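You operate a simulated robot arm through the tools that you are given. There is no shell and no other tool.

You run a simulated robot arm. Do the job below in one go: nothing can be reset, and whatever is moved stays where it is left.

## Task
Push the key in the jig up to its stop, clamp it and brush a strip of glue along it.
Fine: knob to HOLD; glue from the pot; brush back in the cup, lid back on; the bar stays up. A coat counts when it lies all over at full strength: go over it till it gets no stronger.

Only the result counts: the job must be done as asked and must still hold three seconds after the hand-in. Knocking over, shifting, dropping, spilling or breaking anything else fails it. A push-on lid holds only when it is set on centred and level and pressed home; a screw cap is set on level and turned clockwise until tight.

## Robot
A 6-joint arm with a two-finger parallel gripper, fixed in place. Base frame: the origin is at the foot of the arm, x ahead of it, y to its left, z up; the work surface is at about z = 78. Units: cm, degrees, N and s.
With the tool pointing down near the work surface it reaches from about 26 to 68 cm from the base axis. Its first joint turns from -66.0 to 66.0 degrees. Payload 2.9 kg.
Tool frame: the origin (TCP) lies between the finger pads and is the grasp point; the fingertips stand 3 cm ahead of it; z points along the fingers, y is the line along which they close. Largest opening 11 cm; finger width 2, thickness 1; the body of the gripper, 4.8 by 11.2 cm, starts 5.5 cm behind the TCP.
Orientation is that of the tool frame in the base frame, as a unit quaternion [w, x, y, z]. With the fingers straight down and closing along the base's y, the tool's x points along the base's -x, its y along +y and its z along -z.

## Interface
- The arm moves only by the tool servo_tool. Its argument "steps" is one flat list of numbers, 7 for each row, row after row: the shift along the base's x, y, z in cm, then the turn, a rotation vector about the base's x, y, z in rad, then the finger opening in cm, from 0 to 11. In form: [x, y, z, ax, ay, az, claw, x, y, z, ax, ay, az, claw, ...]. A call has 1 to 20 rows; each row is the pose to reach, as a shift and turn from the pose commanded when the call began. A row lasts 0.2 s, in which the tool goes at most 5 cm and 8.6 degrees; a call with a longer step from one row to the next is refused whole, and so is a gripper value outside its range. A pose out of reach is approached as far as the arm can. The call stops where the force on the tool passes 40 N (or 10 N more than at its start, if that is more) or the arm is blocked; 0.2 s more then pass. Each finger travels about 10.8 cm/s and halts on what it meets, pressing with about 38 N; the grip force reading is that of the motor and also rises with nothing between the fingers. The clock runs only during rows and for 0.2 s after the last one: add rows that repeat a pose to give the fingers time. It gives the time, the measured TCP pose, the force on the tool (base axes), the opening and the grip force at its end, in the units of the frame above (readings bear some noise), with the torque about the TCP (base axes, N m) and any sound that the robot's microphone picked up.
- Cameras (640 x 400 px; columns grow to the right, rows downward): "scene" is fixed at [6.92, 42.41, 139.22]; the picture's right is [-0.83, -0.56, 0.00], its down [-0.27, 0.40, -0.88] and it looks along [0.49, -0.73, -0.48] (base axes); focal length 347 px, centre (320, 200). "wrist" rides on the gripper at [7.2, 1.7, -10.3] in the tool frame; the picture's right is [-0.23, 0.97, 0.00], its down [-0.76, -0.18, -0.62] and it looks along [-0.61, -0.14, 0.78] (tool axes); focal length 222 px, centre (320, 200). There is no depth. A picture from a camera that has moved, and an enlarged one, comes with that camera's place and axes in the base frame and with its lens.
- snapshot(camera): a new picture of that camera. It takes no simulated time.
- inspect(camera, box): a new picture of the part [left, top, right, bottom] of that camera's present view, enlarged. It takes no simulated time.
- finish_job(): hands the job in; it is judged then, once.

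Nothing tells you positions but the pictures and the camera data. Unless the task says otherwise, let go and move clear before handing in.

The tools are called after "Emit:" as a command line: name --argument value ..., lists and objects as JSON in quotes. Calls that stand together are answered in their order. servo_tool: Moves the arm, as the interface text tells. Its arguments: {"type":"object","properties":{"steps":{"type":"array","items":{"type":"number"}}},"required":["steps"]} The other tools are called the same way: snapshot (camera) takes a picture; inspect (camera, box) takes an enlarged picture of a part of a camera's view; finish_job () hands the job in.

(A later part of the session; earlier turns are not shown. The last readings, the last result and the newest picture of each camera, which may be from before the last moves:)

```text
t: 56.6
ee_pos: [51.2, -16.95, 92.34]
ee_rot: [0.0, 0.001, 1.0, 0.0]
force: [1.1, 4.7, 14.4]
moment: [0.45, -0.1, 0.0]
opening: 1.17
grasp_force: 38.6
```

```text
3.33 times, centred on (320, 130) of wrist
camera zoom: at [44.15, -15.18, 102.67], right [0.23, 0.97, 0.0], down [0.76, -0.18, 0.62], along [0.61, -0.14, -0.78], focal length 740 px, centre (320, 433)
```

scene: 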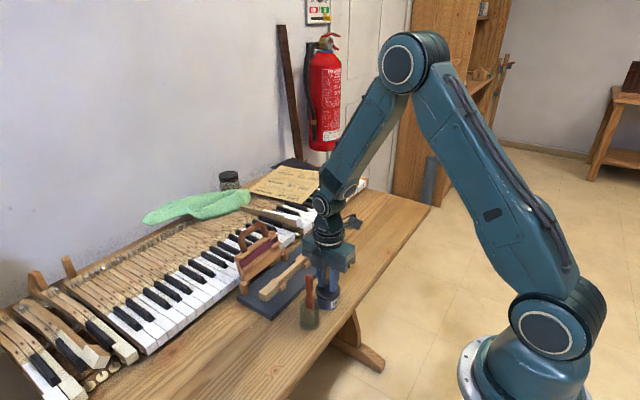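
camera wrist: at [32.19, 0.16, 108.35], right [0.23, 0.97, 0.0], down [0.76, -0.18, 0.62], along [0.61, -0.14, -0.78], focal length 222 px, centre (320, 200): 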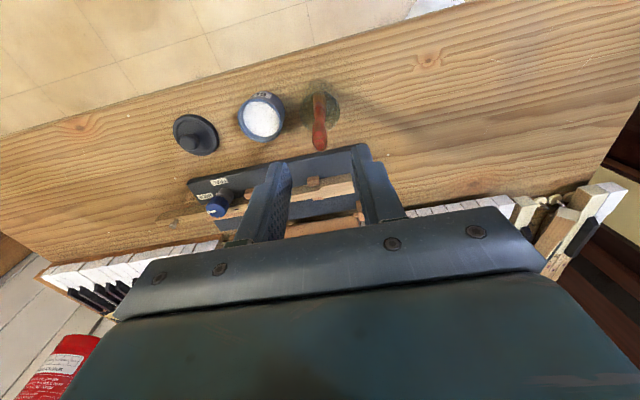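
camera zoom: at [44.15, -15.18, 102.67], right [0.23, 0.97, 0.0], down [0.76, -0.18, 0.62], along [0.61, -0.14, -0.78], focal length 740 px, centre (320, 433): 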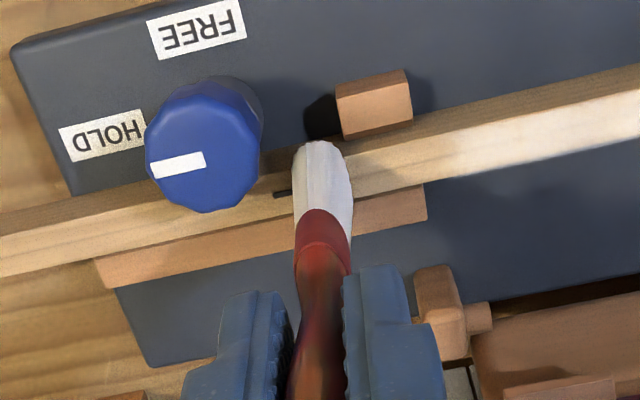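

The coat stopped near y≈−13.9, so either the strip zone ends there or the brush ran dry. I'll stroke back to the front and compare.

Emit:
servo_tool --steps '[0, 0.8, 0, 0, 0, 0, 0.5, 0, 1.6, 0, 0, 0, 0, 0.5, 0, 2.4, 0, 0, 0, 0, 0.5, 0, 3.2, 0, 0, 0, 0, 0.5, 0, 4.0, 0, 0, 0, 0, 0.5, 0, 4.8, 0, 0, 0, 0, 0.5, 0, 5.6, 0, 0, 0, 0, 0.5, 0, 6.4, 0, 0, 0, 0, 0.5, 0, 7.2, 0, 0, 0, 0, 0.5, 0, 8.0, 0, 0, 0, 0, 0.5, 0, 8.8, 0, 0, 0, 0, 0.5, 0, 9.6, 0, 0, 0, 0, 0.5, 0, 10.4, 0, 0, 0, 0, 0.5, 0, 11.2, 0, 0, 0, 0, 0.5, 0, 12.0, 0, 0, 0, 0, 0.5, 0, 12.8, 0, 0, 0, 0, 0.5, 0, 13.6, 0, 0, 0, 0, 0.5, 0, 14.4, 0, 0, 0, 0, 0.5, 0, 15.2, 0, 0, 0, 0, 0.5, 0, 16.0, 0, 0, 0, 0, 0.5]'

Emit:
inspect --camera "scene" --box '[245, 230, 335, 305]'

Emit:
inspect --camera "wrist" --box '[160, 80, 360, 190]'

```text
t: 60.8
ee_pos: [51.45, -0.87, 92.35]
ee_rot: [0.0, 0.0, 1.0, 0.0]
force: [0.0, -0.5, 1.8]
moment: [-0.09, -0.06, -0.05]
opening: 1.17
grasp_force: 37.4
```

```text
5.33 times, centred on (290, 268) of scene
camera zoom: at [6.92, 42.41, 139.22], right [-0.83, -0.56, 0.0], down [-0.27, 0.4, -0.88], along [0.49, -0.73, -0.48], focal length 1849 px, centre (480, -160)
```

zoom: 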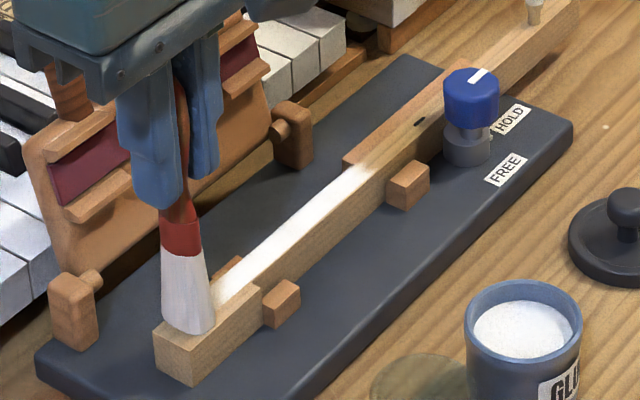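

```text
3.20 times, centred on (260, 135) of wrist
camera zoom: at [44.33, 0.84, 102.68], right [0.23, 0.97, 0.0], down [0.76, -0.18, 0.62], along [0.61, -0.14, -0.78], focal length 711 px, centre (512, 408)
```

zoom: 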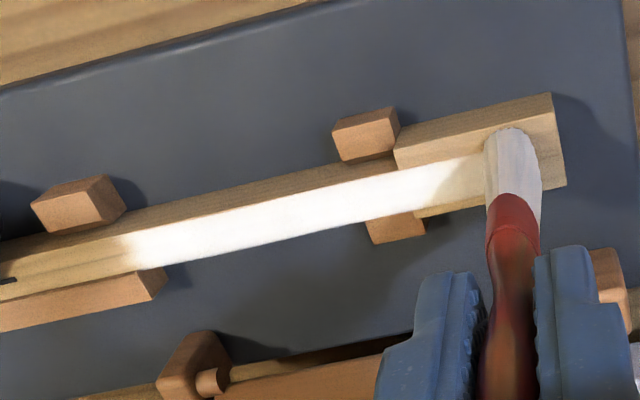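

The coat is now bright from y≈−3 to −13.5 and weaker on the head, where contact was light. I'll lower by 0.1 cm and work the head end again.

Emit:
servo_tool --steps '[0, 0.4, -0.06, 0, 0, 0, 0.5, 0, 0.8, -0.1, 0, 0, 0, 0.5, 0, 0.8, -0.1, 0, 0, 0, 0.5]'

Emit:
inspect --camera "scene" --box '[245, 255, 305, 305]'

Emit:
inspect --camera "wrist" --box '[220, 80, 360, 180]'

```text
t: 61.6
ee_pos: [51.46, -0.18, 92.32]
ee_rot: [0.001, 0.001, 1.0, 0.0]
force: [1.9, -4.9, 10.4]
moment: [-0.41, -0.12, 0.04]
opening: 1.16
grasp_force: 37.6
```

```text
8.00 times, centred on (275, 280) of scene
camera zoom: at [6.9, 42.4, 139.23], right [-0.83, -0.56, 0.0], down [-0.27, 0.4, -0.88], along [0.49, -0.73, -0.48], focal length 2774 px, centre (680, -440)
```

zoom: 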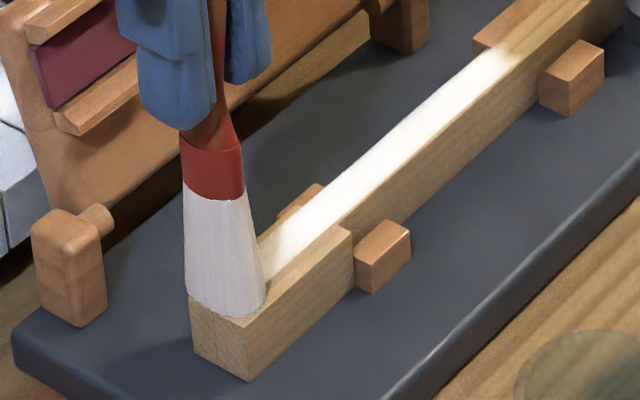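

```text
4.00 times, centred on (290, 130) of wrist
camera zoom: at [44.31, 1.6, 102.64], right [0.23, 0.97, 0.0], down [0.76, -0.18, 0.63], along [0.61, -0.14, -0.78], focal length 888 px, centre (440, 480)
```

zoom: 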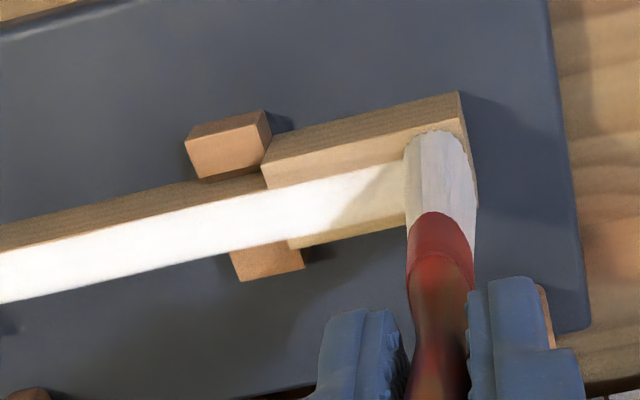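

Contact is good again at about 10 N. I'll make another full pass toward −y.

Emit:
servo_tool --steps '[0, -0.5, 0, 0, 0, 0, 0.5, 0, -1.0, 0, 0, 0, 0, 0.5, 0, -1.5, 0, 0, 0, 0, 0.5, 0, -2.1, 0, 0, 0, 0, 0.5, 0, -2.8, 0, 0, 0, 0, 0.5, 0, -3.5, 0, 0, 0, 0, 0.5, 0, -4.3, 0, 0, 0, 0, 0.5, 0, -5.1, 0, 0, 0, 0, 0.5, 0, -5.9, 0, 0, 0, 0, 0.5, 0, -6.7, 0, 0, 0, 0, 0.5, 0, -7.5, 0, 0, 0, 0, 0.5, 0, -8.3, 0, 0, 0, 0, 0.5, 0, -9.1, 0, 0, 0, 0, 0.5, 0, -9.9, 0, 0, 0, 0, 0.5, 0, -10.7, 0, 0, 0, 0, 0.5, 0, -11.5, 0, 0, 0, 0, 0.5, 0, -12.3, 0, 0, 0, 0, 0.5, 0, -13.1, 0, 0, 0, 0, 0.5, 0, -13.9, 0, 0, 0, 0, 0.5, 0, -14.7, 0, 0, 0, 0, 0.5]'

Emit:
inspect --camera "scene" --box '[245, 230, 335, 305]'

Emit:
inspect --camera "wrist" --box '[280, 60, 480, 190]'

```text
t: 65.8
ee_pos: [51.38, -14.62, 92.38]
ee_rot: [0.0, 0.0, 1.0, 0.0]
force: [1.3, 6.4, 16.1]
moment: [0.55, -0.09, -0.02]
opening: 1.16
grasp_force: 37.9
```

```text
5.33 times, centred on (290, 268) of scene
camera zoom: at [6.89, 42.43, 139.22], right [-0.83, -0.56, 0.0], down [-0.27, 0.4, -0.88], along [0.49, -0.73, -0.48], focal length 1849 px, centre (480, -160)
```

zoom: 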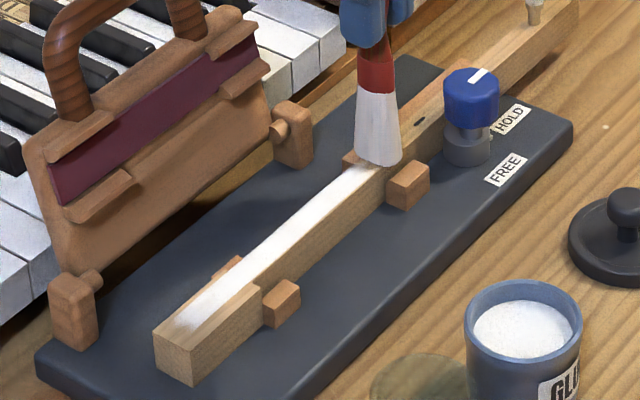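

```text
3.08 times, centred on (380, 125) of wrist
camera zoom: at [44.29, -13.05, 102.58], right [0.23, 0.97, 0.0], down [0.76, -0.18, 0.62], along [0.61, -0.14, -0.78], focal length 684 px, centre (135, 431)
```

zoom: 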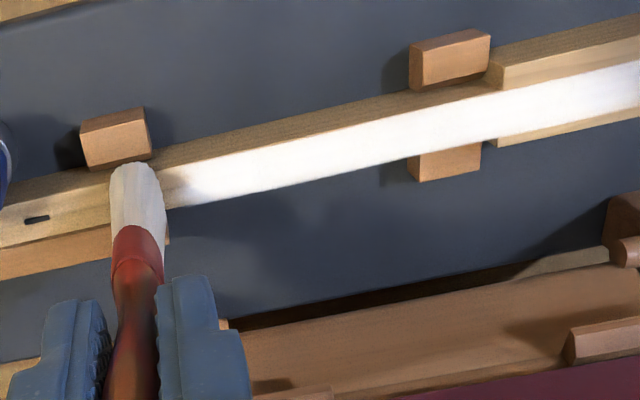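

The coat is stronger and even. I'll re-dip the brush to keep it fully loaded for the next passes.

Emit:
servo_tool --steps '[0, 0, 2, 0, 0, 0, 0.5, 0, 0, 6, 0, 0, 0, 0.5, -4, 1.95, 6, 0, 0, 0, 0.5, -8, 3.9, 6, 0, 0, 0, 0.5, -12.02, 5.85, 6, 0, 0, 0, 0.5, -12.02, 5.85, 6, 0, 0, 0, 0.5, -12.02, 5.85, 3, 0, 0, 0, 0.5, -12.02, 5.85, 0.5, 0, 0, 0, 0.5, -12.02, 5.85, -0.7, 0, 0, 0, 0.5, -12.02, 5.85, -1.35, 0, 0, 0, 0.5, -12.02, 5.85, -1.35, 0, 0, 0, 0.5]'

Emit:
inspect --camera "wrist" --box '[240, 70, 400, 190]'

Emit:
inspect --camera "scene" --box '[245, 230, 365, 330]'

```text
t: 68.2
ee_pos: [39.37, -9.03, 90.92]
ee_rot: [0.0, 0.001, 1.0, 0.0]
force: [0.1, -0.4, 0.2]
moment: [0.02, -0.02, 0.0]
opening: 1.18
grasp_force: 37.5
```

```text
3.33 times, centred on (320, 130) of wrist
camera zoom: at [32.21, -7.26, 101.2], right [0.23, 0.97, 0.0], down [0.76, -0.18, 0.62], along [0.61, -0.14, -0.78], focal length 740 px, centre (320, 433)
```

zoom: 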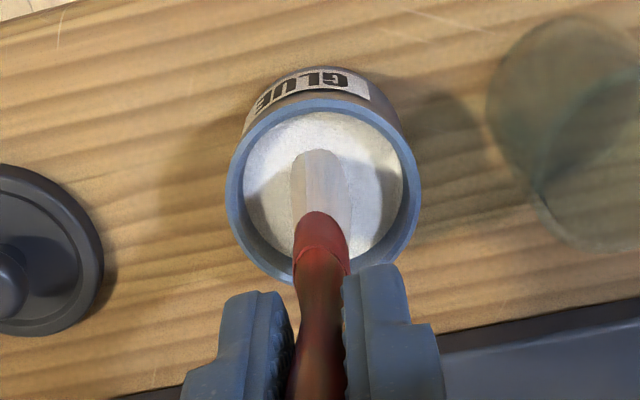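

```text
4.00 times, centred on (305, 280) of scene
camera zoom: at [6.92, 42.41, 139.22], right [-0.83, -0.56, 0.0], down [-0.27, 0.4, -0.88], along [0.49, -0.73, -0.48], focal length 1387 px, centre (380, -120)
```

zoom: 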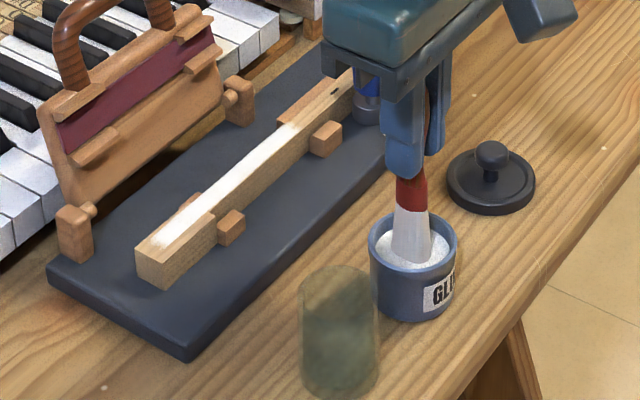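

Emit:
servo_tool --steps '[0, 0, -0.1, 0, 0, 0, 0.5, 0, 0.3, -0.1, 0, 0, 0, 0.5, 0, -0.3, -0.1, 0, 0, 0, 0.5, 0, 0, -0.1, 0, 0, 0, 0.5]'

Emit:
inspect --camera "scene" --box '[270, 245, 335, 300]'

```text
t: 69.2
ee_pos: [39.33, -8.92, 90.85]
ee_rot: [0.001, 0.001, 1.0, 0.0]
force: [0.9, 1.0, -0.1]
moment: [0.0, -0.01, -0.03]
opening: 1.17
grasp_force: 38.6
```

```text
7.27 times, centred on (302, 272) of scene
camera zoom: at [6.92, 42.41, 139.22], right [-0.83, -0.56, 0.0], down [-0.27, 0.4, -0.88], along [0.49, -0.73, -0.48], focal length 2522 px, centre (447, -327)
```

zoom: 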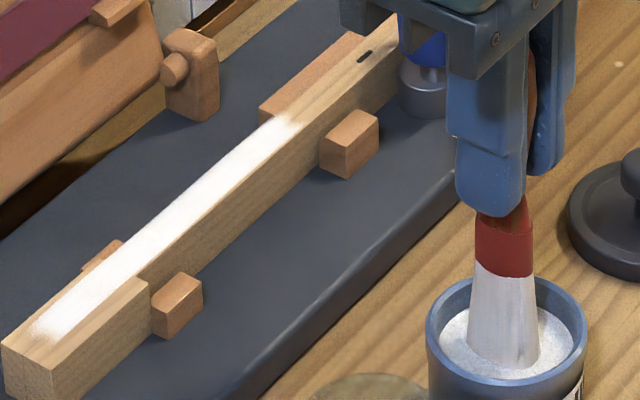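

The coat covers an even band from y≈−0.8 to −13.7. I'll return with a fresh load and make more passes to bring it to full strength.

Emit:
servo_tool --steps '[0, 0, 1.5, 0, 0, 0, 0.5, 0, 0, 4.5, 0, 0, 0, 0.5, 0, 0, 7.45, 0, 0, 0, 0.5, 3, 2.2, 7.45, 0, 0, 0, 0.5, 6, 4.4, 7.45, 0, 0, 0, 0.5, 9, 6.6, 7.45, 0, 0, 0, 0.5, 12.02, 8.85, 7.45, 0, 0, 0, 0.5, 12.02, 8.85, 4, 0, 0, 0, 0.5, 12.02, 8.85, 2.2, 0, 0, 0, 0.5, 12.02, 8.85, 1.7, 0, 0, 0, 0.5, 12.02, 8.85, 1.48, 0, 0, 0, 0.5, 12.02, 8.85, 1.48, 0, 0, 0, 0.5]'

Emit:
inspect --camera "scene" --box '[250, 245, 330, 305]'

```text
t: 71.8
ee_pos: [51.37, -0.03, 92.34]
ee_rot: [0.0, 0.0, 1.0, 0.0]
force: [-0.4, 0.3, 2.0]
moment: [0.07, 0.04, -0.01]
opening: 1.16
grasp_force: 37.8
```

```text
6.67 times, centred on (290, 275) of scene
camera zoom: at [6.91, 42.41, 139.22], right [-0.83, -0.56, 0.0], down [-0.27, 0.4, -0.88], along [0.49, -0.73, -0.48], focal length 2312 px, centre (520, -300)
```

zoom: 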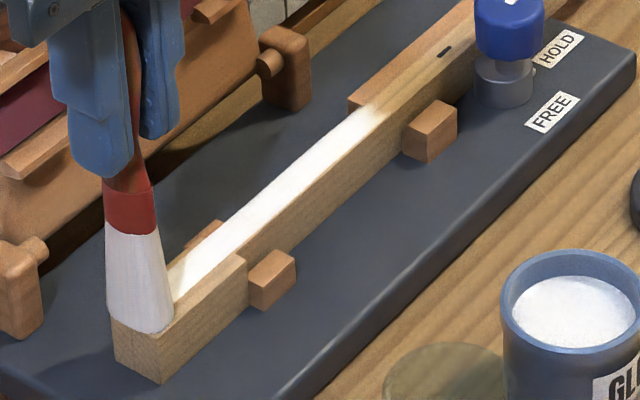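

Fresh load and light contact. I'll press slightly and make a full pass to y≈−15.

Emit:
servo_tool --steps '[0, -0.4, -0.07, 0, 0, 0, 0.5, 0, -0.9, -0.08, 0, 0, 0, 0.5, 0, -1.4, -0.08, 0, 0, 0, 0.5, 0, -2.1, -0.08, 0, 0, 0, 0.5, 0, -2.8, -0.08, 0, 0, 0, 0.5, 0, -3.6, -0.08, 0, 0, 0, 0.5, 0, -4.4, -0.08, 0, 0, 0, 0.5, 0, -5.2, -0.08, 0, 0, 0, 0.5, 0, -6.0, -0.08, 0, 0, 0, 0.5, 0, -6.8, -0.08, 0, 0, 0, 0.5, 0, -7.6, -0.08, 0, 0, 0, 0.5, 0, -8.4, -0.08, 0, 0, 0, 0.5, 0, -9.2, -0.08, 0, 0, 0, 0.5, 0, -10.0, -0.08, 0, 0, 0, 0.5, 0, -10.8, -0.08, 0, 0, 0, 0.5, 0, -11.6, -0.08, 0, 0, 0, 0.5, 0, -12.4, -0.08, 0, 0, 0, 0.5, 0, -13.2, -0.08, 0, 0, 0, 0.5, 0, -14.1, -0.08, 0, 0, 0, 0.5, 0, -15.0, -0.08, 0, 0, 0, 0.5]'

Emit:
inspect --camera "scene" --box '[250, 240, 330, 300]'

Emit:
inspect --camera "wrist" --box '[280, 60, 480, 190]'

```text
t: 76.0
ee_pos: [51.4, -15.15, 92.17]
ee_rot: [0.0, 0.0, 1.0, 0.0]
force: [-0.3, 0.1, -1.0]
moment: [0.0, 0.01, -0.01]
opening: 1.17
grasp_force: 38.2
```

```text
6.67 times, centred on (290, 270) of scene
camera zoom: at [6.92, 42.41, 139.22], right [-0.83, -0.56, 0.0], down [-0.27, 0.4, -0.88], along [0.49, -0.73, -0.48], focal length 2312 px, centre (520, -267)
```

zoom: 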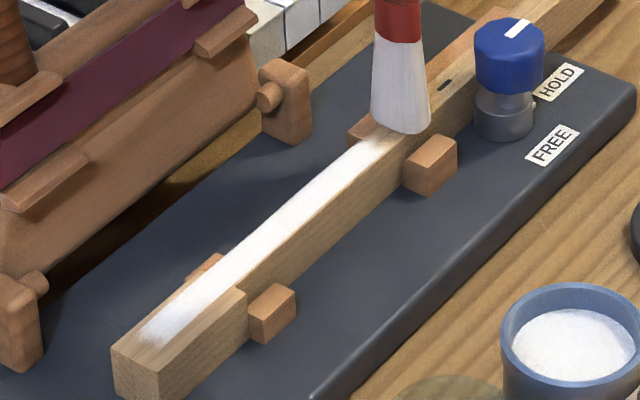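

```text
3.08 times, centred on (380, 125) of wrist
camera zoom: at [44.26, -13.49, 102.47], right [0.23, 0.97, 0.0], down [0.76, -0.18, 0.62], along [0.61, -0.14, -0.78], focal length 684 px, centre (135, 431)
```

zoom: 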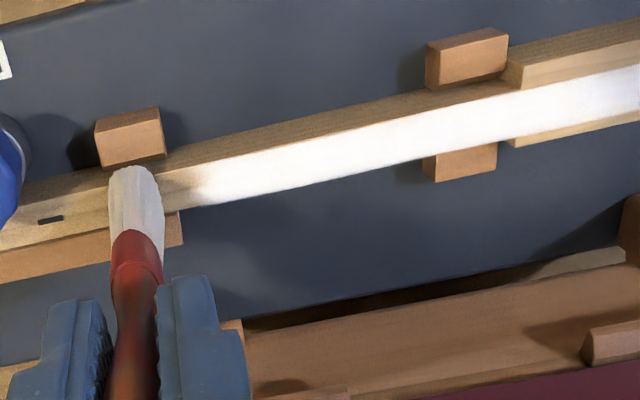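

The force shows no contact at this end, so the brush has slipped up slightly in the grip. I'll find the contact again here.

Emit:
servo_tool --steps '[0, 0, -0.08, 0, 0, 0, 0.5, 0, 0, -0.15, 0, 0, 0, 0.5]'

```text
t: 76.6
ee_pos: [51.43, -15.18, 92.2]
ee_rot: [0.001, 0.0, 1.0, 0.0]
force: [-2.0, -1.8, 6.2]
moment: [-0.21, 0.17, 0.02]
opening: 1.15
grasp_force: 37.9
```

Contact is back at about 6 N. I'll stroke back to the head at this height.

Emit:
servo_tool --steps '[0, 0.6, 0, 0, 0, 0, 0.5, 0, 1.2, 0, 0, 0, 0, 0.5, 0, 1.8, 0, 0, 0, 0, 0.5, 0, 2.5, 0, 0, 0, 0, 0.5, 0, 3.3, 0, 0, 0, 0, 0.5, 0, 4.1, 0, 0, 0, 0, 0.5, 0, 4.9, 0, 0, 0, 0, 0.5, 0, 5.7, 0, 0, 0, 0, 0.5, 0, 6.5, 0, 0, 0, 0, 0.5, 0, 7.3, 0, 0, 0, 0, 0.5, 0, 8.1, 0, 0, 0, 0, 0.5, 0, 8.9, 0, 0, 0, 0, 0.5, 0, 9.7, 0, 0, 0, 0, 0.5, 0, 10.5, 0, 0, 0, 0, 0.5, 0, 11.3, 0, 0, 0, 0, 0.5, 0, 12.1, 0, 0, 0, 0, 0.5, 0, 12.9, 0, 0, 0, 0, 0.5, 0, 13.7, 0, 0, 0, 0, 0.5, 0, 14.4, 0, 0, 0, 0, 0.5, 0, 15.0, 0, 0, 0, 0, 0.5]'

Emit:
inspect --camera "scene" --box '[250, 240, 330, 300]'

Emit:
inspect --camera "wrist" --box '[160, 80, 360, 190]'

```text
t: 80.8
ee_pos: [51.41, -0.02, 92.17]
ee_rot: [0.001, 0.001, 1.0, 0.0]
force: [1.4, -5.4, 12.8]
moment: [-0.53, -0.13, 0.0]
opening: 1.19
grasp_force: 37.5
```

```text
6.67 times, centred on (290, 270) of scene
camera zoom: at [6.9, 42.4, 139.23], right [-0.83, -0.56, 0.0], down [-0.27, 0.4, -0.88], along [0.49, -0.73, -0.48], focal length 2312 px, centre (520, -267)
```

zoom: 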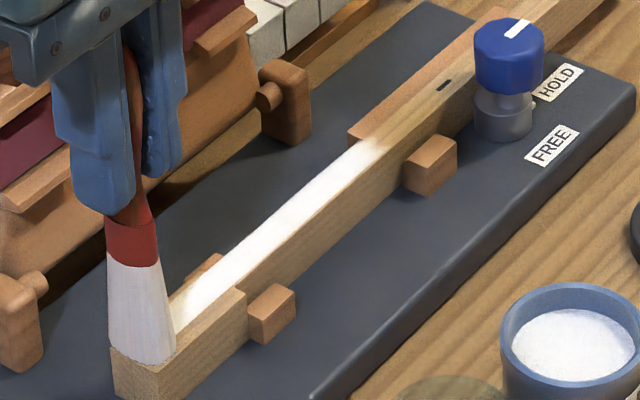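

```text
3.20 times, centred on (260, 135) of wrist
camera zoom: at [44.24, 1.58, 102.37], right [0.23, 0.97, 0.0], down [0.76, -0.18, 0.62], along [0.61, -0.14, -0.78], focal length 711 px, centre (512, 408)
```

zoom: 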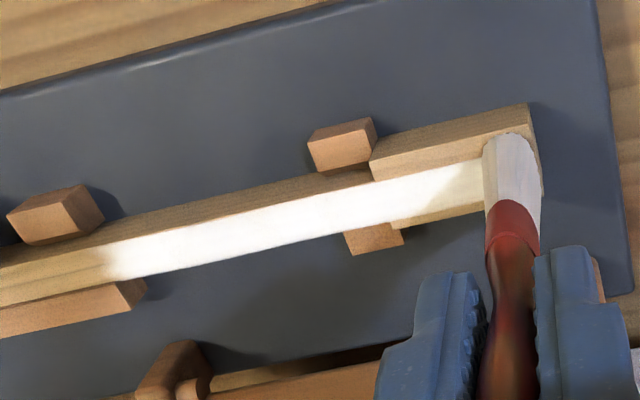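

Good contact all the way. I'll make one more pass toward −y, then lift and compare the coat.

Emit:
servo_tool --steps '[0, -0.4, 0, 0, 0, 0, 0.5, 0, -0.8, 0, 0, 0, 0, 0.5, 0, -1.3, 0, 0, 0, 0, 0.5, 0, -1.9, 0, 0, 0, 0, 0.5, 0, -2.6, 0, 0, 0, 0, 0.5, 0, -3.4, 0, 0, 0, 0, 0.5, 0, -4.2, 0, 0, 0, 0, 0.5, 0, -5.0, 0, 0, 0, 0, 0.5, 0, -5.8, 0, 0, 0, 0, 0.5, 0, -6.6, 0, 0, 0, 0, 0.5, 0, -7.4, 0, 0, 0, 0, 0.5, 0, -8.2, 0, 0, 0, 0, 0.5, 0, -9.0, 0, 0, 0, 0, 0.5, 0, -9.8, 0, 0, 0, 0, 0.5, 0, -10.6, 0, 0, 0, 0, 0.5, 0, -11.4, 0, 0, 0, 0, 0.5, 0, -12.2, 0, 0, 0, 0, 0.5, 0, -13.0, 0, 0, 0, 0, 0.5, 0, -13.9, 0, 0, 0, 0, 0.5, 0, -14.8, 0, 0, 0, 0, 0.5]'

Emit:
servo_tool --steps '[0, 0, 2, 0, 0, 0, 0.5, 0, 0, 6, 0, 0, 0, 0.5, -4, 1.95, 6, 0, 0, 0, 0.5, -8, 3.9, 6, 0, 0, 0, 0.5, -12.02, 5.75, 6, 0, 0, 0, 0.5, -12.02, 5.75, 6, 0, 0, 0, 0.5, -12.02, 5.75, 3, 0, 0, 0, 0.5, -12.02, 5.75, 0.5, 0, 0, 0, 0.5, -12.02, 5.75, -0.7, 0, 0, 0, 0.5, -12.02, 5.75, -1.4, 0, 0, 0, 0.5, -12.02, 5.75, -1.4, 0, 0, 0, 0.5]'

Emit:
inspect --camera "scene" --box '[270, 245, 335, 300]'

Emit:
inspect --camera "scene" --box '[265, 270, 295, 295]'

Emit:
inspect --camera "scene" --box '[285, 245, 315, 270]'

```text
t: 85.0
ee_pos: [51.35, -15.02, 92.06]
ee_rot: [0.0, 0.001, 1.0, 0.0]
force: [-0.2, -0.6, -0.3]
moment: [0.02, 0.02, -0.02]
opening: 1.17
grasp_force: 37.9
```

```text
t: 87.4
ee_pos: [39.23, -9.13, 90.76]
ee_rot: [0.0, -0.001, 1.0, 0.0]
force: [-0.2, 0.1, 0.6]
moment: [-0.01, -0.02, -0.02]
opening: 1.19
grasp_force: 38.4
```

```text
7.27 times, centred on (302, 272) of scene
camera zoom: at [6.92, 42.41, 139.22], right [-0.83, -0.56, 0.0], down [-0.27, 0.4, -0.88], along [0.49, -0.73, -0.48], focal length 2522 px, centre (447, -327)
```

zoom: 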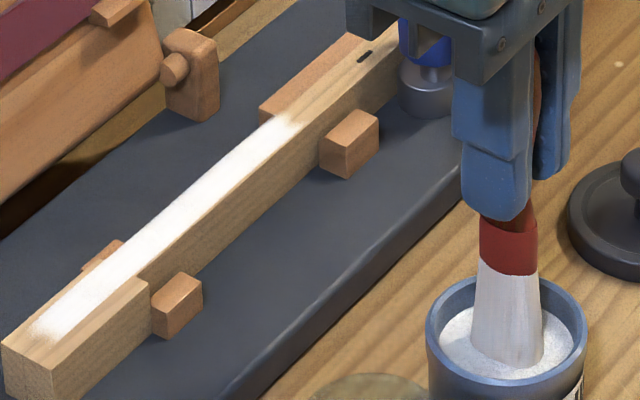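

```text
16.00 times, centred on (280, 282) of scene
camera zoom: at [6.92, 42.41, 139.22], right [-0.83, -0.56, 0.0], down [-0.27, 0.4, -0.88], along [0.49, -0.73, -0.48], focal length 5548 px, centre (960, -1120)
```

zoom: 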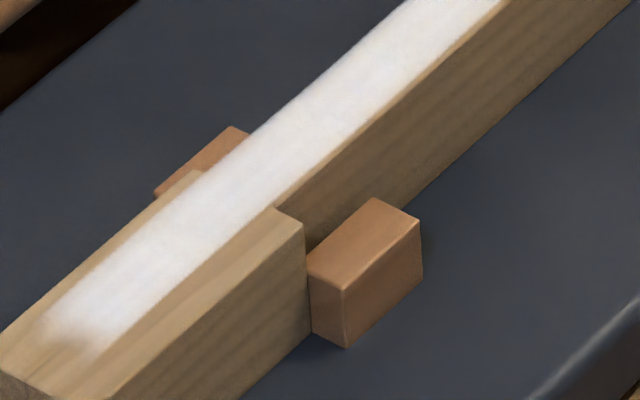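

```text
16.00 times, centred on (300, 258) of scene
camera zoom: at [6.92, 42.41, 139.22], right [-0.83, -0.56, 0.0], down [-0.27, 0.4, -0.88], along [0.49, -0.73, -0.48], focal length 5548 px, centre (640, -720)
```

zoom: 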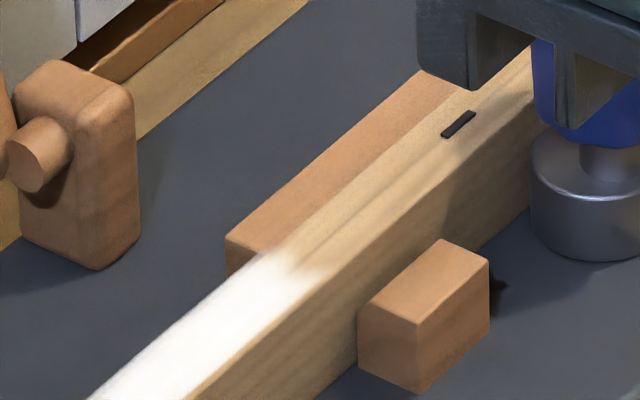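

The coat looks nearly full but I want to be sure. I'll take up more glue and make two further passes with solid contact.

Emit:
servo_tool --steps '[0, 0, -0.15, 0, 0, 0, 0.5, 0, 0.3, -0.15, 0, 0, 0, 0.5, 0, -0.2, -0.15, 0, 0, 0, 0.5, 0, 0.1, -0.15, 0, 0, 0, 0.5, 0, 0.1, 2, 0, 0, 0, 0.5, 0, 0.1, 5, 0, 0, 0, 0.5, 0, 0.1, 7.6, 0, 0, 0, 0.5, 3, 2.2, 7.6, 0, 0, 0, 0.5, 6, 4.4, 7.6, 0, 0, 0, 0.5, 9, 6.6, 7.6, 0, 0, 0, 0.5, 12.02, 8.7, 7.6, 0, 0, 0, 0.5, 12.02, 8.7, 4, 0, 0, 0, 0.5, 12.02, 8.7, 2.2, 0, 0, 0, 0.5, 12.02, 8.7, 1.5, 0, 0, 0, 0.5, 12.02, 8.7, 1.3, 0, 0, 0, 0.5, 12.02, 8.7, 1.3, 0, 0, 0, 0.5]'

```text
t: 90.8
ee_pos: [51.4, -0.42, 92.08]
ee_rot: [0.002, 0.0, 1.0, 0.0]
force: [-2.7, 0.3, 15.6]
moment: [0.0, 0.2, 0.01]
opening: 1.16
grasp_force: 38.3
```

Emit:
servo_tool --steps '[0, 0.3, 0.03, 0, 0, 0, 0.5, 0, -0.1, 0.02, 0, 0, 0, 0.5, 0, -0.6, 0.02, 0, 0, 0, 0.5, 0, -1.2, 0.02, 0, 0, 0, 0.5, 0, -1.9, 0.02, 0, 0, 0, 0.5, 0, -2.6, 0.02, 0, 0, 0, 0.5, 0, -3.4, 0.02, 0, 0, 0, 0.5, 0, -4.2, 0.02, 0, 0, 0, 0.5, 0, -5.0, 0.02, 0, 0, 0, 0.5, 0, -5.8, 0.02, 0, 0, 0, 0.5, 0, -6.6, 0.01, 0, 0, 0, 0.5, 0, -7.4, 0.01, 0, 0, 0, 0.5, 0, -8.2, 0, 0, 0, 0, 0.5, 0, -9.0, 0, 0, 0, 0, 0.5, 0, -9.8, -0.01, 0, 0, 0, 0.5, 0, -10.6, -0.02, 0, 0, 0, 0.5, 0, -11.4, -0.02, 0, 0, 0, 0.5, 0, -12.2, -0.03, 0, 0, 0, 0.5, 0, -13.0, -0.03, 0, 0, 0, 0.5, 0, -13.8, -0.03, 0, 0, 0, 0.5]'

Emit:
inspect --camera "wrist" --box '[280, 60, 480, 190]'

Emit:
inspect --camera "scene" --box '[250, 240, 330, 300]'

```text
t: 95.0
ee_pos: [51.35, -14.24, 92.06]
ee_rot: [0.0, -0.001, 1.0, 0.0]
force: [1.0, 0.4, -0.3]
moment: [0.0, 0.02, 0.01]
opening: 1.17
grasp_force: 38.0
```

```text
3.08 times, centred on (380, 125) of wrist
camera zoom: at [44.27, -12.51, 102.33], right [0.23, 0.97, 0.0], down [0.76, -0.18, 0.62], along [0.61, -0.14, -0.78], focal length 684 px, centre (135, 431)
```

zoom: 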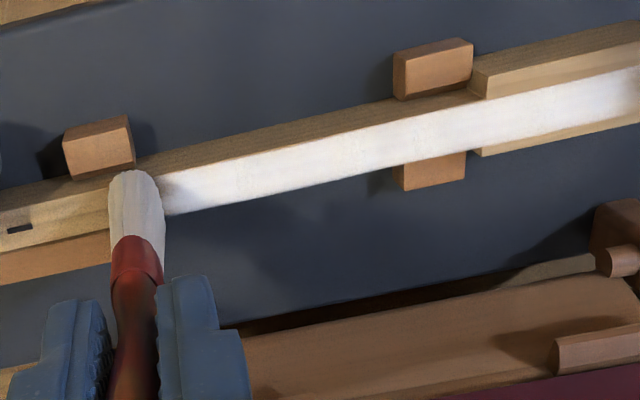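

```text
6.67 times, centred on (290, 270) of scene
camera zoom: at [6.92, 42.41, 139.22], right [-0.83, -0.56, 0.0], down [-0.27, 0.4, -0.88], along [0.49, -0.73, -0.48], focal length 2312 px, centre (520, -267)
```

zoom: 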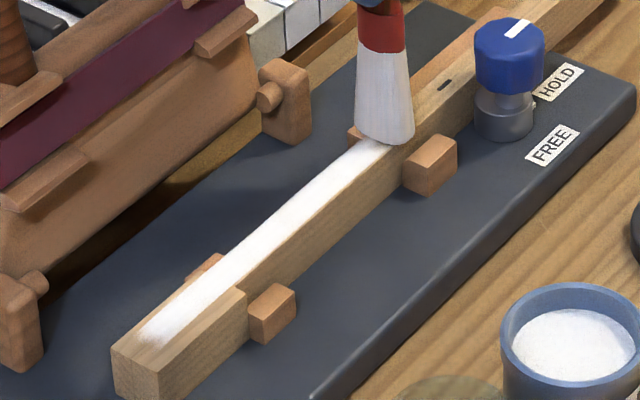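

I'm out of contact again at this end, so I'll find the surface and stroke back over the whole strip.

Emit:
servo_tool --steps '[0, -0.4, -0.06, 0, 0, 0, 0.5, 0, -0.6, -0.12, 0, 0, 0, 0.5, 0, -0.6, -0.12, 0, 0, 0, 0.5]'

```text
t: 95.8
ee_pos: [51.35, -14.76, 92.09]
ee_rot: [0.0, 0.0, 1.0, 0.001]
force: [0.4, 0.4, 2.1]
moment: [0.06, 0.03, 0.02]
opening: 1.17
grasp_force: 38.4
```

Emit:
servo_tool --steps '[0, 0.4, -0.06, 0, 0, 0, 0.5, 0, 0.9, -0.07, 0, 0, 0, 0.5, 0, 1.4, -0.07, 0, 0, 0, 0.5, 0, 1.9, -0.07, 0, 0, 0, 0.5, 0, 2.5, -0.07, 0, 0, 0, 0.5, 0, 3.3, -0.07, 0, 0, 0, 0.5, 0, 4.1, -0.07, 0, 0, 0, 0.5, 0, 4.9, -0.07, 0, 0, 0, 0.5, 0, 5.7, -0.07, 0, 0, 0, 0.5, 0, 6.5, -0.07, 0, 0, 0, 0.5, 0, 7.3, -0.07, 0, 0, 0, 0.5, 0, 8.1, -0.07, 0, 0, 0, 0.5, 0, 8.9, -0.07, 0, 0, 0, 0.5, 0, 9.7, -0.07, 0, 0, 0, 0.5, 0, 10.5, -0.07, 0, 0, 0, 0.5, 0, 11.3, -0.07, 0, 0, 0, 0.5, 0, 12.1, -0.07, 0, 0, 0, 0.5, 0, 12.9, -0.07, 0, 0, 0, 0.5, 0, 13.7, -0.07, 0, 0, 0, 0.5, 0, 14.5, -0.07, 0, 0, 0, 0.5]'

Emit:
inspect --camera "wrist" --box '[160, 80, 360, 190]'

Emit:
inspect --camera "scene" --box '[250, 240, 330, 300]'

```text
t: 100.0
ee_pos: [51.49, -0.05, 91.72]
ee_rot: [-0.001, 0.0, 1.0, 0.0]
force: [-0.9, -0.3, -0.6]
moment: [-0.01, 0.03, 0.0]
opening: 1.17
grasp_force: 37.9
```

```text
3.20 times, centred on (260, 135) of wrist
camera zoom: at [44.32, 1.53, 102.03], right [0.23, 0.97, 0.0], down [0.76, -0.18, 0.62], along [0.61, -0.14, -0.78], focal length 711 px, centre (512, 408)
```

zoom: 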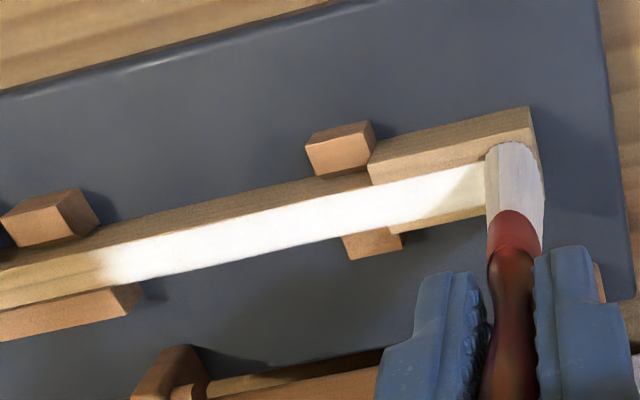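

```text
6.67 times, centred on (290, 270) of scene
camera zoom: at [6.92, 42.41, 139.22], right [-0.83, -0.56, 0.0], down [-0.27, 0.4, -0.88], along [0.49, -0.73, -0.48], focal length 2312 px, centre (520, -267)
```

zoom: 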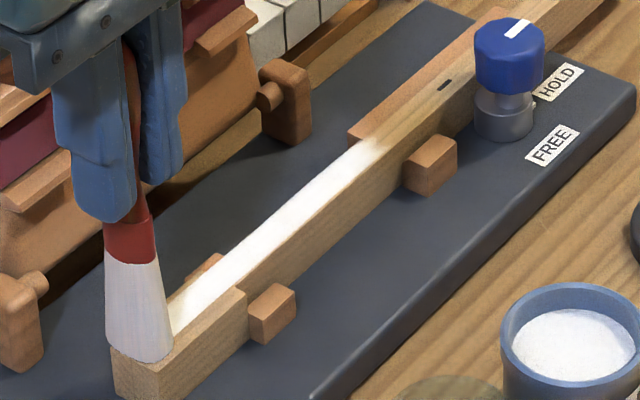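

The brush keeps sliding up a little in the grip. I'll lift it clear and compare the coat with the earlier picture.

Emit:
servo_tool --steps '[0, 0, 2, 0, 0, 0, 0.5, 0, 0, 6.5, 0, 0, 0, 0.5, -3, -2.2, 6.5, 0, 0, 0, 0.5, -6, -4.4, 6.5, 0, 0, 0, 0.5, -9, -6.6, 6.5, 0, 0, 0, 0.5, -12.02, -8.8, 6.5, 0, 0, 0, 0.5, -12.02, -8.8, 3, 0, 0, 0, 0.5, -12.02, -8.8, 0.5, 0, 0, 0, 0.5, -12.02, -8.8, -1.0, 0, 0, 0, 0.5, -12.02, -8.8, -1.5, 0, 0, 0, 0.5, -12.02, -8.8, -1.5, 0, 0, 0, 0.5]'

Emit:
inspect --camera "scene" --box '[270, 245, 335, 300]'

Emit:
inspect --camera "scene" --box '[265, 270, 295, 295]'

Emit:
inspect --camera "scene" --box '[285, 245, 315, 270]'

```text
t: 102.4
ee_pos: [39.51, -9.1, 90.4]
ee_rot: [0.0, 0.0, 1.0, 0.0]
force: [0.6, 0.1, 0.4]
moment: [0.03, 0.0, 0.02]
opening: 1.18
grasp_force: 37.9
```

```text
7.27 times, centred on (302, 272) of scene
camera zoom: at [6.92, 42.41, 139.22], right [-0.83, -0.56, 0.0], down [-0.27, 0.4, -0.88], along [0.49, -0.73, -0.48], focal length 2522 px, centre (447, -327)
```

zoom: 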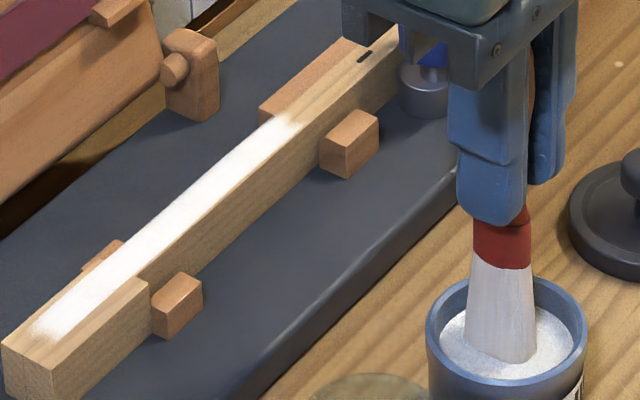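

```text
16.00 times, centred on (280, 282) of scene
camera zoom: at [6.92, 42.41, 139.22], right [-0.83, -0.56, 0.0], down [-0.27, 0.4, -0.88], along [0.49, -0.73, -0.48], focal length 5548 px, centre (960, -1120)
```

zoom: 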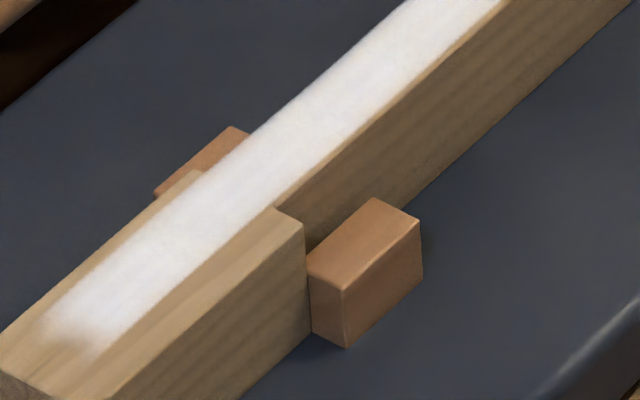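

```text
16.00 times, centred on (300, 258) of scene
camera zoom: at [6.92, 42.41, 139.22], right [-0.83, -0.56, 0.0], down [-0.27, 0.4, -0.88], along [0.49, -0.73, -0.48], focal length 5548 px, centre (640, -720)
```

zoom: 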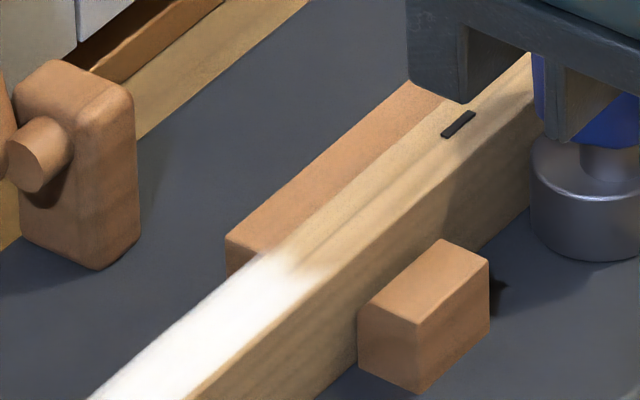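

Compared with the picture two passes ago, the coat is unchanged, so it looks saturated. I'll make one last careful round trip to be sure, with fresh glue and checked contact.

Emit:
servo_tool --steps '[0, 0.2, -0.1, 0, 0, 0, 0.5, 0, 0.2, 2, 0, 0, 0, 0.5, 0, 0.2, 5, 0, 0, 0, 0.5, 0, 0.2, 8, 0, 0, 0, 0.5, 3, 2.4, 8, 0, 0, 0, 0.5, 6, 4.6, 8, 0, 0, 0, 0.5, 9, 6.8, 8, 0, 0, 0, 0.5, 12.02, 9.0, 8, 0, 0, 0, 0.5, 12.02, 9.0, 4.5, 0, 0, 0, 0.5, 12.02, 9.0, 2.2, 0, 0, 0, 0.5, 12.02, 9.0, 1.5, 0, 0, 0, 0.5, 12.02, 9.0, 1.35, 0, 0, 0, 0.5, 12.02, 9.0, 1.35, 0, 0, 0, 0.5]'

```text
t: 105.2
ee_pos: [51.39, 0.09, 91.75]
ee_rot: [-0.001, 0.0, 1.0, 0.0]
force: [0.5, 0.1, 1.0]
moment: [0.0, 0.01, 0.02]
opening: 1.16
grasp_force: 38.0
```

Emit:
servo_tool --steps '[0, 0, -0.08, 0, 0, 0, 0.5, 0, 0, -0.14, 0, 0, 0, 0.5]'

```text
t: 105.8
ee_pos: [51.39, 0.05, 91.71]
ee_rot: [0.001, 0.0, 1.0, 0.001]
force: [-5.2, 3.3, 17.6]
moment: [0.29, 0.43, 0.0]
opening: 1.16
grasp_force: 37.7
```

Emit:
servo_tool --steps '[0, -0.4, 0.04, 0, 0, 0, 0.5, 0, -0.9, 0.04, 0, 0, 0, 0.5, 0, -1.4, 0.04, 0, 0, 0, 0.5, 0, -1.9, 0.03, 0, 0, 0, 0.5, 0, -2.5, 0.02, 0, 0, 0, 0.5, 0, -3.1, 0.01, 0, 0, 0, 0.5, 0, -3.7, 0, 0, 0, 0, 0.5, 0, -4.3, -0.01, 0, 0, 0, 0.5, 0, -4.9, -0.02, 0, 0, 0, 0.5]'

```text
t: 107.8
ee_pos: [51.37, -5.39, 91.41]
ee_rot: [0.001, 0.004, 1.0, -0.002]
force: [0.0, -1.3, 17.1]
moment: [-0.09, -0.04, 0.0]
opening: 1.17
grasp_force: 38.0
```

Emit:
servo_tool --steps '[0, -0.6, 0.02, 0, 0, 0, 0.5, 0, -1.2, 0.02, 0, 0, 0, 0.5, 0, -1.8, 0.02, 0, 0, 0, 0.5, 0, -2.4, 0.01, 0, 0, 0, 0.5, 0, -3.0, 0.0, 0, 0, 0, 0.5, 0, -3.6, 0.0, 0, 0, 0, 0.5, 0, -4.2, -0.01, 0, 0, 0, 0.5, 0, -4.8, -0.02, 0, 0, 0, 0.5]'

Emit:
inspect --camera "wrist" --box '[240, 60, 480, 190]'

Emit:
inspect --camera "scene" --box '[250, 240, 330, 300]'

```text
t: 109.6
ee_pos: [51.3, -9.62, 91.5]
ee_rot: [0.0, 0.0, 1.0, 0.0]
force: [-0.5, 2.7, 5.6]
moment: [0.24, 0.02, 0.01]
opening: 1.15
grasp_force: 38.1
```

```text
2.67 times, centred on (360, 125) of wrist
camera zoom: at [44.29, -8.05, 101.73], right [0.23, 0.97, 0.0], down [0.76, -0.18, 0.62], along [0.61, -0.14, -0.78], focal length 592 px, centre (213, 400)
```

zoom: 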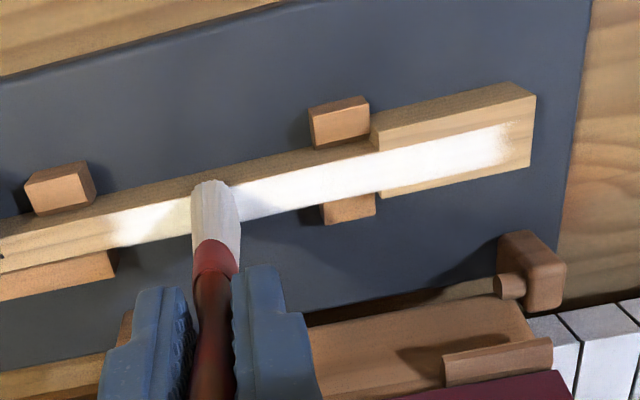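

```text
6.67 times, centred on (290, 270) of scene
camera zoom: at [6.91, 42.42, 139.22], right [-0.83, -0.56, 0.0], down [-0.27, 0.4, -0.88], along [0.49, -0.73, -0.48], focal length 2312 px, centre (520, -267)
```

zoom: 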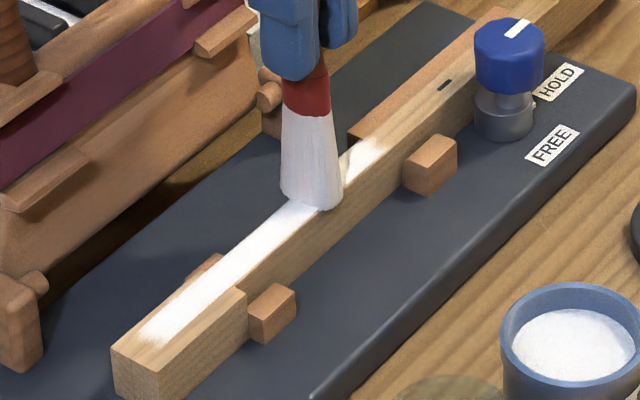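

Contact is good and the coat looks full. I'll continue to the far end of the strip.

Emit:
servo_tool --steps '[0, -0.6, -0.05, 0, 0, 0, 0.5, 0, -1.2, -0.05, 0, 0, 0, 0.5, 0, -1.8, -0.05, 0, 0, 0, 0.5, 0, -2.4, -0.06, 0, 0, 0, 0.5, 0, -3.0, -0.07, 0, 0, 0, 0.5, 0, -3.6, -0.08, 0, 0, 0, 0.5, 0, -4.2, -0.08, 0, 0, 0, 0.5, 0, -4.8, -0.09, 0, 0, 0, 0.5]'

```text
t: 111.4
ee_pos: [51.56, -14.52, 91.41]
ee_rot: [0.001, 0.0, 1.0, 0.0]
force: [0.4, 7.1, 19.7]
moment: [0.68, 0.0, -0.02]
opening: 1.19
grasp_force: 38.1
```

Strong contact at the far end. I'll make a return stroke over the full length.

Emit:
servo_tool --steps '[0, 0.4, 0.05, 0, 0, 0, 0.5, 0, 0.9, 0.05, 0, 0, 0, 0.5, 0, 1.5, 0.05, 0, 0, 0, 0.5, 0, 2.2, 0.05, 0, 0, 0, 0.5, 0, 3.0, 0.04, 0, 0, 0, 0.5, 0, 3.8, 0.04, 0, 0, 0, 0.5, 0, 4.6, 0.03, 0, 0, 0, 0.5, 0, 5.4, 0.02, 0, 0, 0, 0.5, 0, 6.2, 0.01, 0, 0, 0, 0.5, 0, 7.0, 0.0, 0, 0, 0, 0.5, 0, 7.8, -0.01, 0, 0, 0, 0.5, 0, 8.6, -0.02, 0, 0, 0, 0.5]'

```text
t: 114.0
ee_pos: [51.26, -5.85, 91.48]
ee_rot: [0.0, 0.0, 1.0, 0.001]
force: [0.5, -5.5, 15.0]
moment: [-0.48, -0.06, -0.04]
opening: 1.19
grasp_force: 38.0
```

Emit:
servo_tool --steps '[0, 0.6, 0.02, 0, 0, 0, 0.5, 0, 1.2, 0.02, 0, 0, 0, 0.5, 0, 1.8, 0.02, 0, 0, 0, 0.5, 0, 2.4, 0.01, 0, 0, 0, 0.5, 0, 3.0, 0.0, 0, 0, 0, 0.5, 0, 3.6, 0.0, 0, 0, 0, 0.5, 0, 4.2, -0.01, 0, 0, 0, 0.5, 0, 4.8, -0.02, 0, 0, 0, 0.5, 0, 5.4, -0.02, 0, 0, 0, 0.5, 0, 5.9, -0.02, 0, 0, 0, 0.5]'

```text
t: 116.2
ee_pos: [51.41, -0.15, 91.34]
ee_rot: [0.0, 0.0, 1.0, 0.0]
force: [-0.5, -8.5, 19.2]
moment: [-0.69, -0.02, -0.05]
opening: 1.16
grasp_force: 37.8
```

Good contact over the whole length. I'll lift off, move over the cup at a safe height, and inspect the coat and brush there.

Emit:
servo_tool --steps '[0, 0, 2, 0, 0, 0, 0.5, 0, 0, 5, 0, 0, 0, 0.5, 0, 0, 7.2, 0, 0, 0, 0.5, -4, -0.5, 7.2, 0, 0, 0, 0.5, -8, -1.0, 7.2, 0, 0, 0, 0.5, -12.07, -1.5, 7.2, 0, 0, 0, 0.5, -12.07, -1.5, 7.2, 0, 0, 0, 0.5]'

Emit:
inspect --camera "scene" --box '[250, 230, 350, 340]'

Emit:
inspect --camera "wrist" --box '[220, 70, 420, 200]'

Emit:
inspect --camera "scene" --box '[265, 270, 295, 295]'

```text
t: 117.8
ee_pos: [39.36, -1.44, 98.31]
ee_rot: [0.0, 0.0, 1.0, 0.0]
force: [-0.6, -0.4, -0.3]
moment: [-0.01, -0.03, 0.01]
opening: 1.16
grasp_force: 38.1
```

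```text
3.64 times, centred on (300, 285) of scene
camera zoom: at [6.92, 42.41, 139.22], right [-0.83, -0.56, 0.0], down [-0.27, 0.4, -0.88], along [0.49, -0.73, -0.48], focal length 1261 px, centre (393, -109)
```

zoom: 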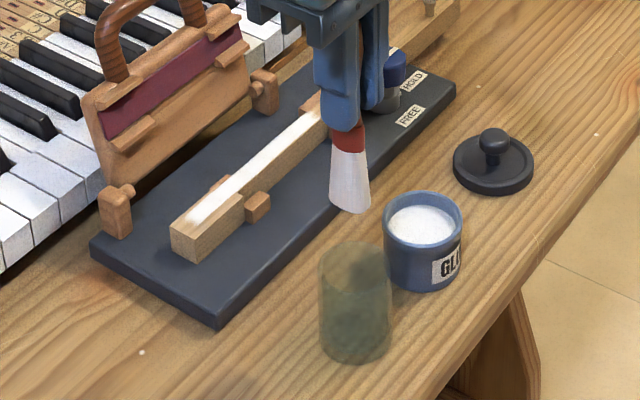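

```text
3.08 times, centred on (320, 135) of wrist
camera zoom: at [32.23, 0.15, 108.63], right [0.23, 0.97, 0.0], down [0.76, -0.18, 0.62], along [0.61, -0.14, -0.78], focal length 684 px, centre (320, 400)
```

zoom: 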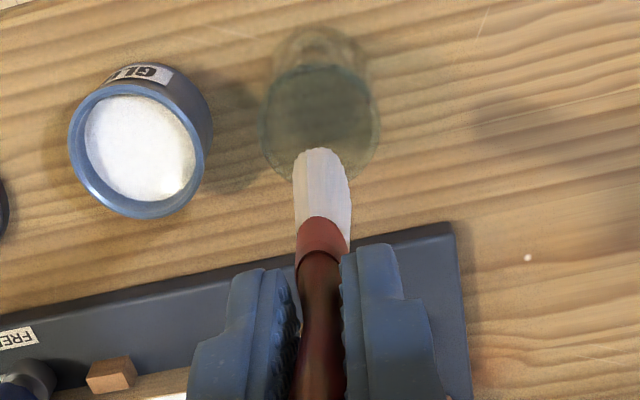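

```text
16.00 times, centred on (280, 282) of scene
camera zoom: at [6.92, 42.41, 139.22], right [-0.83, -0.56, 0.0], down [-0.27, 0.4, -0.88], along [0.49, -0.73, -0.48], focal length 5548 px, centre (960, -1120)
```

zoom: 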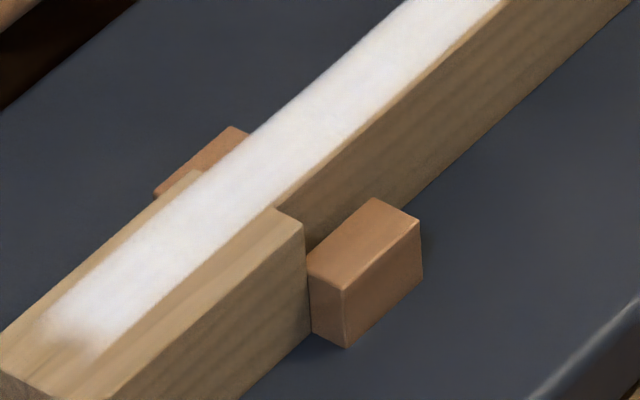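

The coat is unchanged, so it is at full strength. The cup is centred at about (39.25, −1.5) right under the brush, so I'll lower the brush into it.

Emit:
servo_tool --steps '[-0.05, 0.05, -2, 0, 0, 0, 0.5, -0.05, 0.05, -3.5, 0, 0, 0, 0.5, -0.05, 0.05, -5, 0, 0, 0, 0.5, -0.05, 0.05, -6.5, 0, 0, 0, 0.5, -0.05, 0.05, -8, 0, 0, 0, 0.5, -0.05, 0.05, -9, 0, 0, 0, 0.5, -0.05, 0.05, -9, 0, 0, 0, 0.5]'

Emit:
inspect --camera "scene" --box '[280, 245, 360, 335]'

Emit:
inspect --camera "wrist" --box '[240, 70, 400, 190]'

```text
t: 119.4
ee_pos: [39.21, -1.57, 89.5]
ee_rot: [0.0, 0.0, 1.0, 0.0]
force: [-0.2, -0.4, -0.2]
moment: [0.0, -0.02, 0.01]
opening: 1.17
grasp_force: 38.4
```

```text
4.44 times, centred on (320, 290) of scene
camera zoom: at [6.92, 42.41, 139.22], right [-0.83, -0.56, 0.0], down [-0.27, 0.4, -0.88], along [0.49, -0.73, -0.48], focal length 1541 px, centre (320, -200)
```

zoom: 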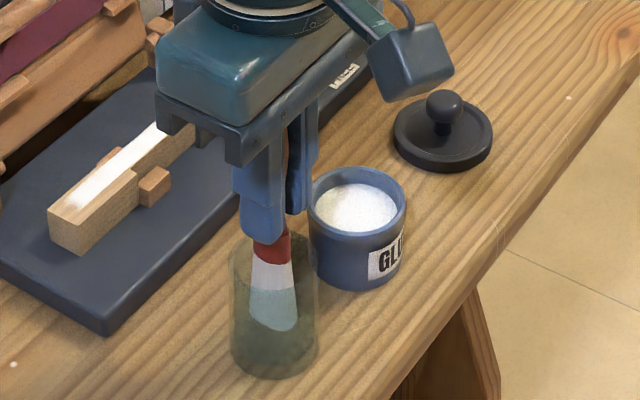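

```text
3.33 times, centred on (320, 130) of wrist
camera zoom: at [32.11, 0.09, 99.75], right [0.23, 0.97, 0.0], down [0.76, -0.18, 0.62], along [0.61, -0.14, -0.78], focal length 740 px, centre (320, 433)
```

zoom: 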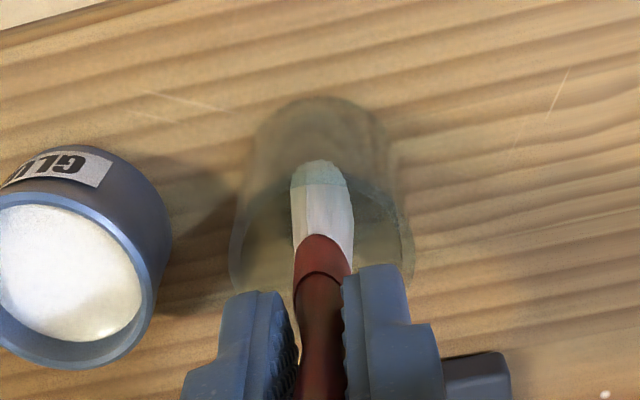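

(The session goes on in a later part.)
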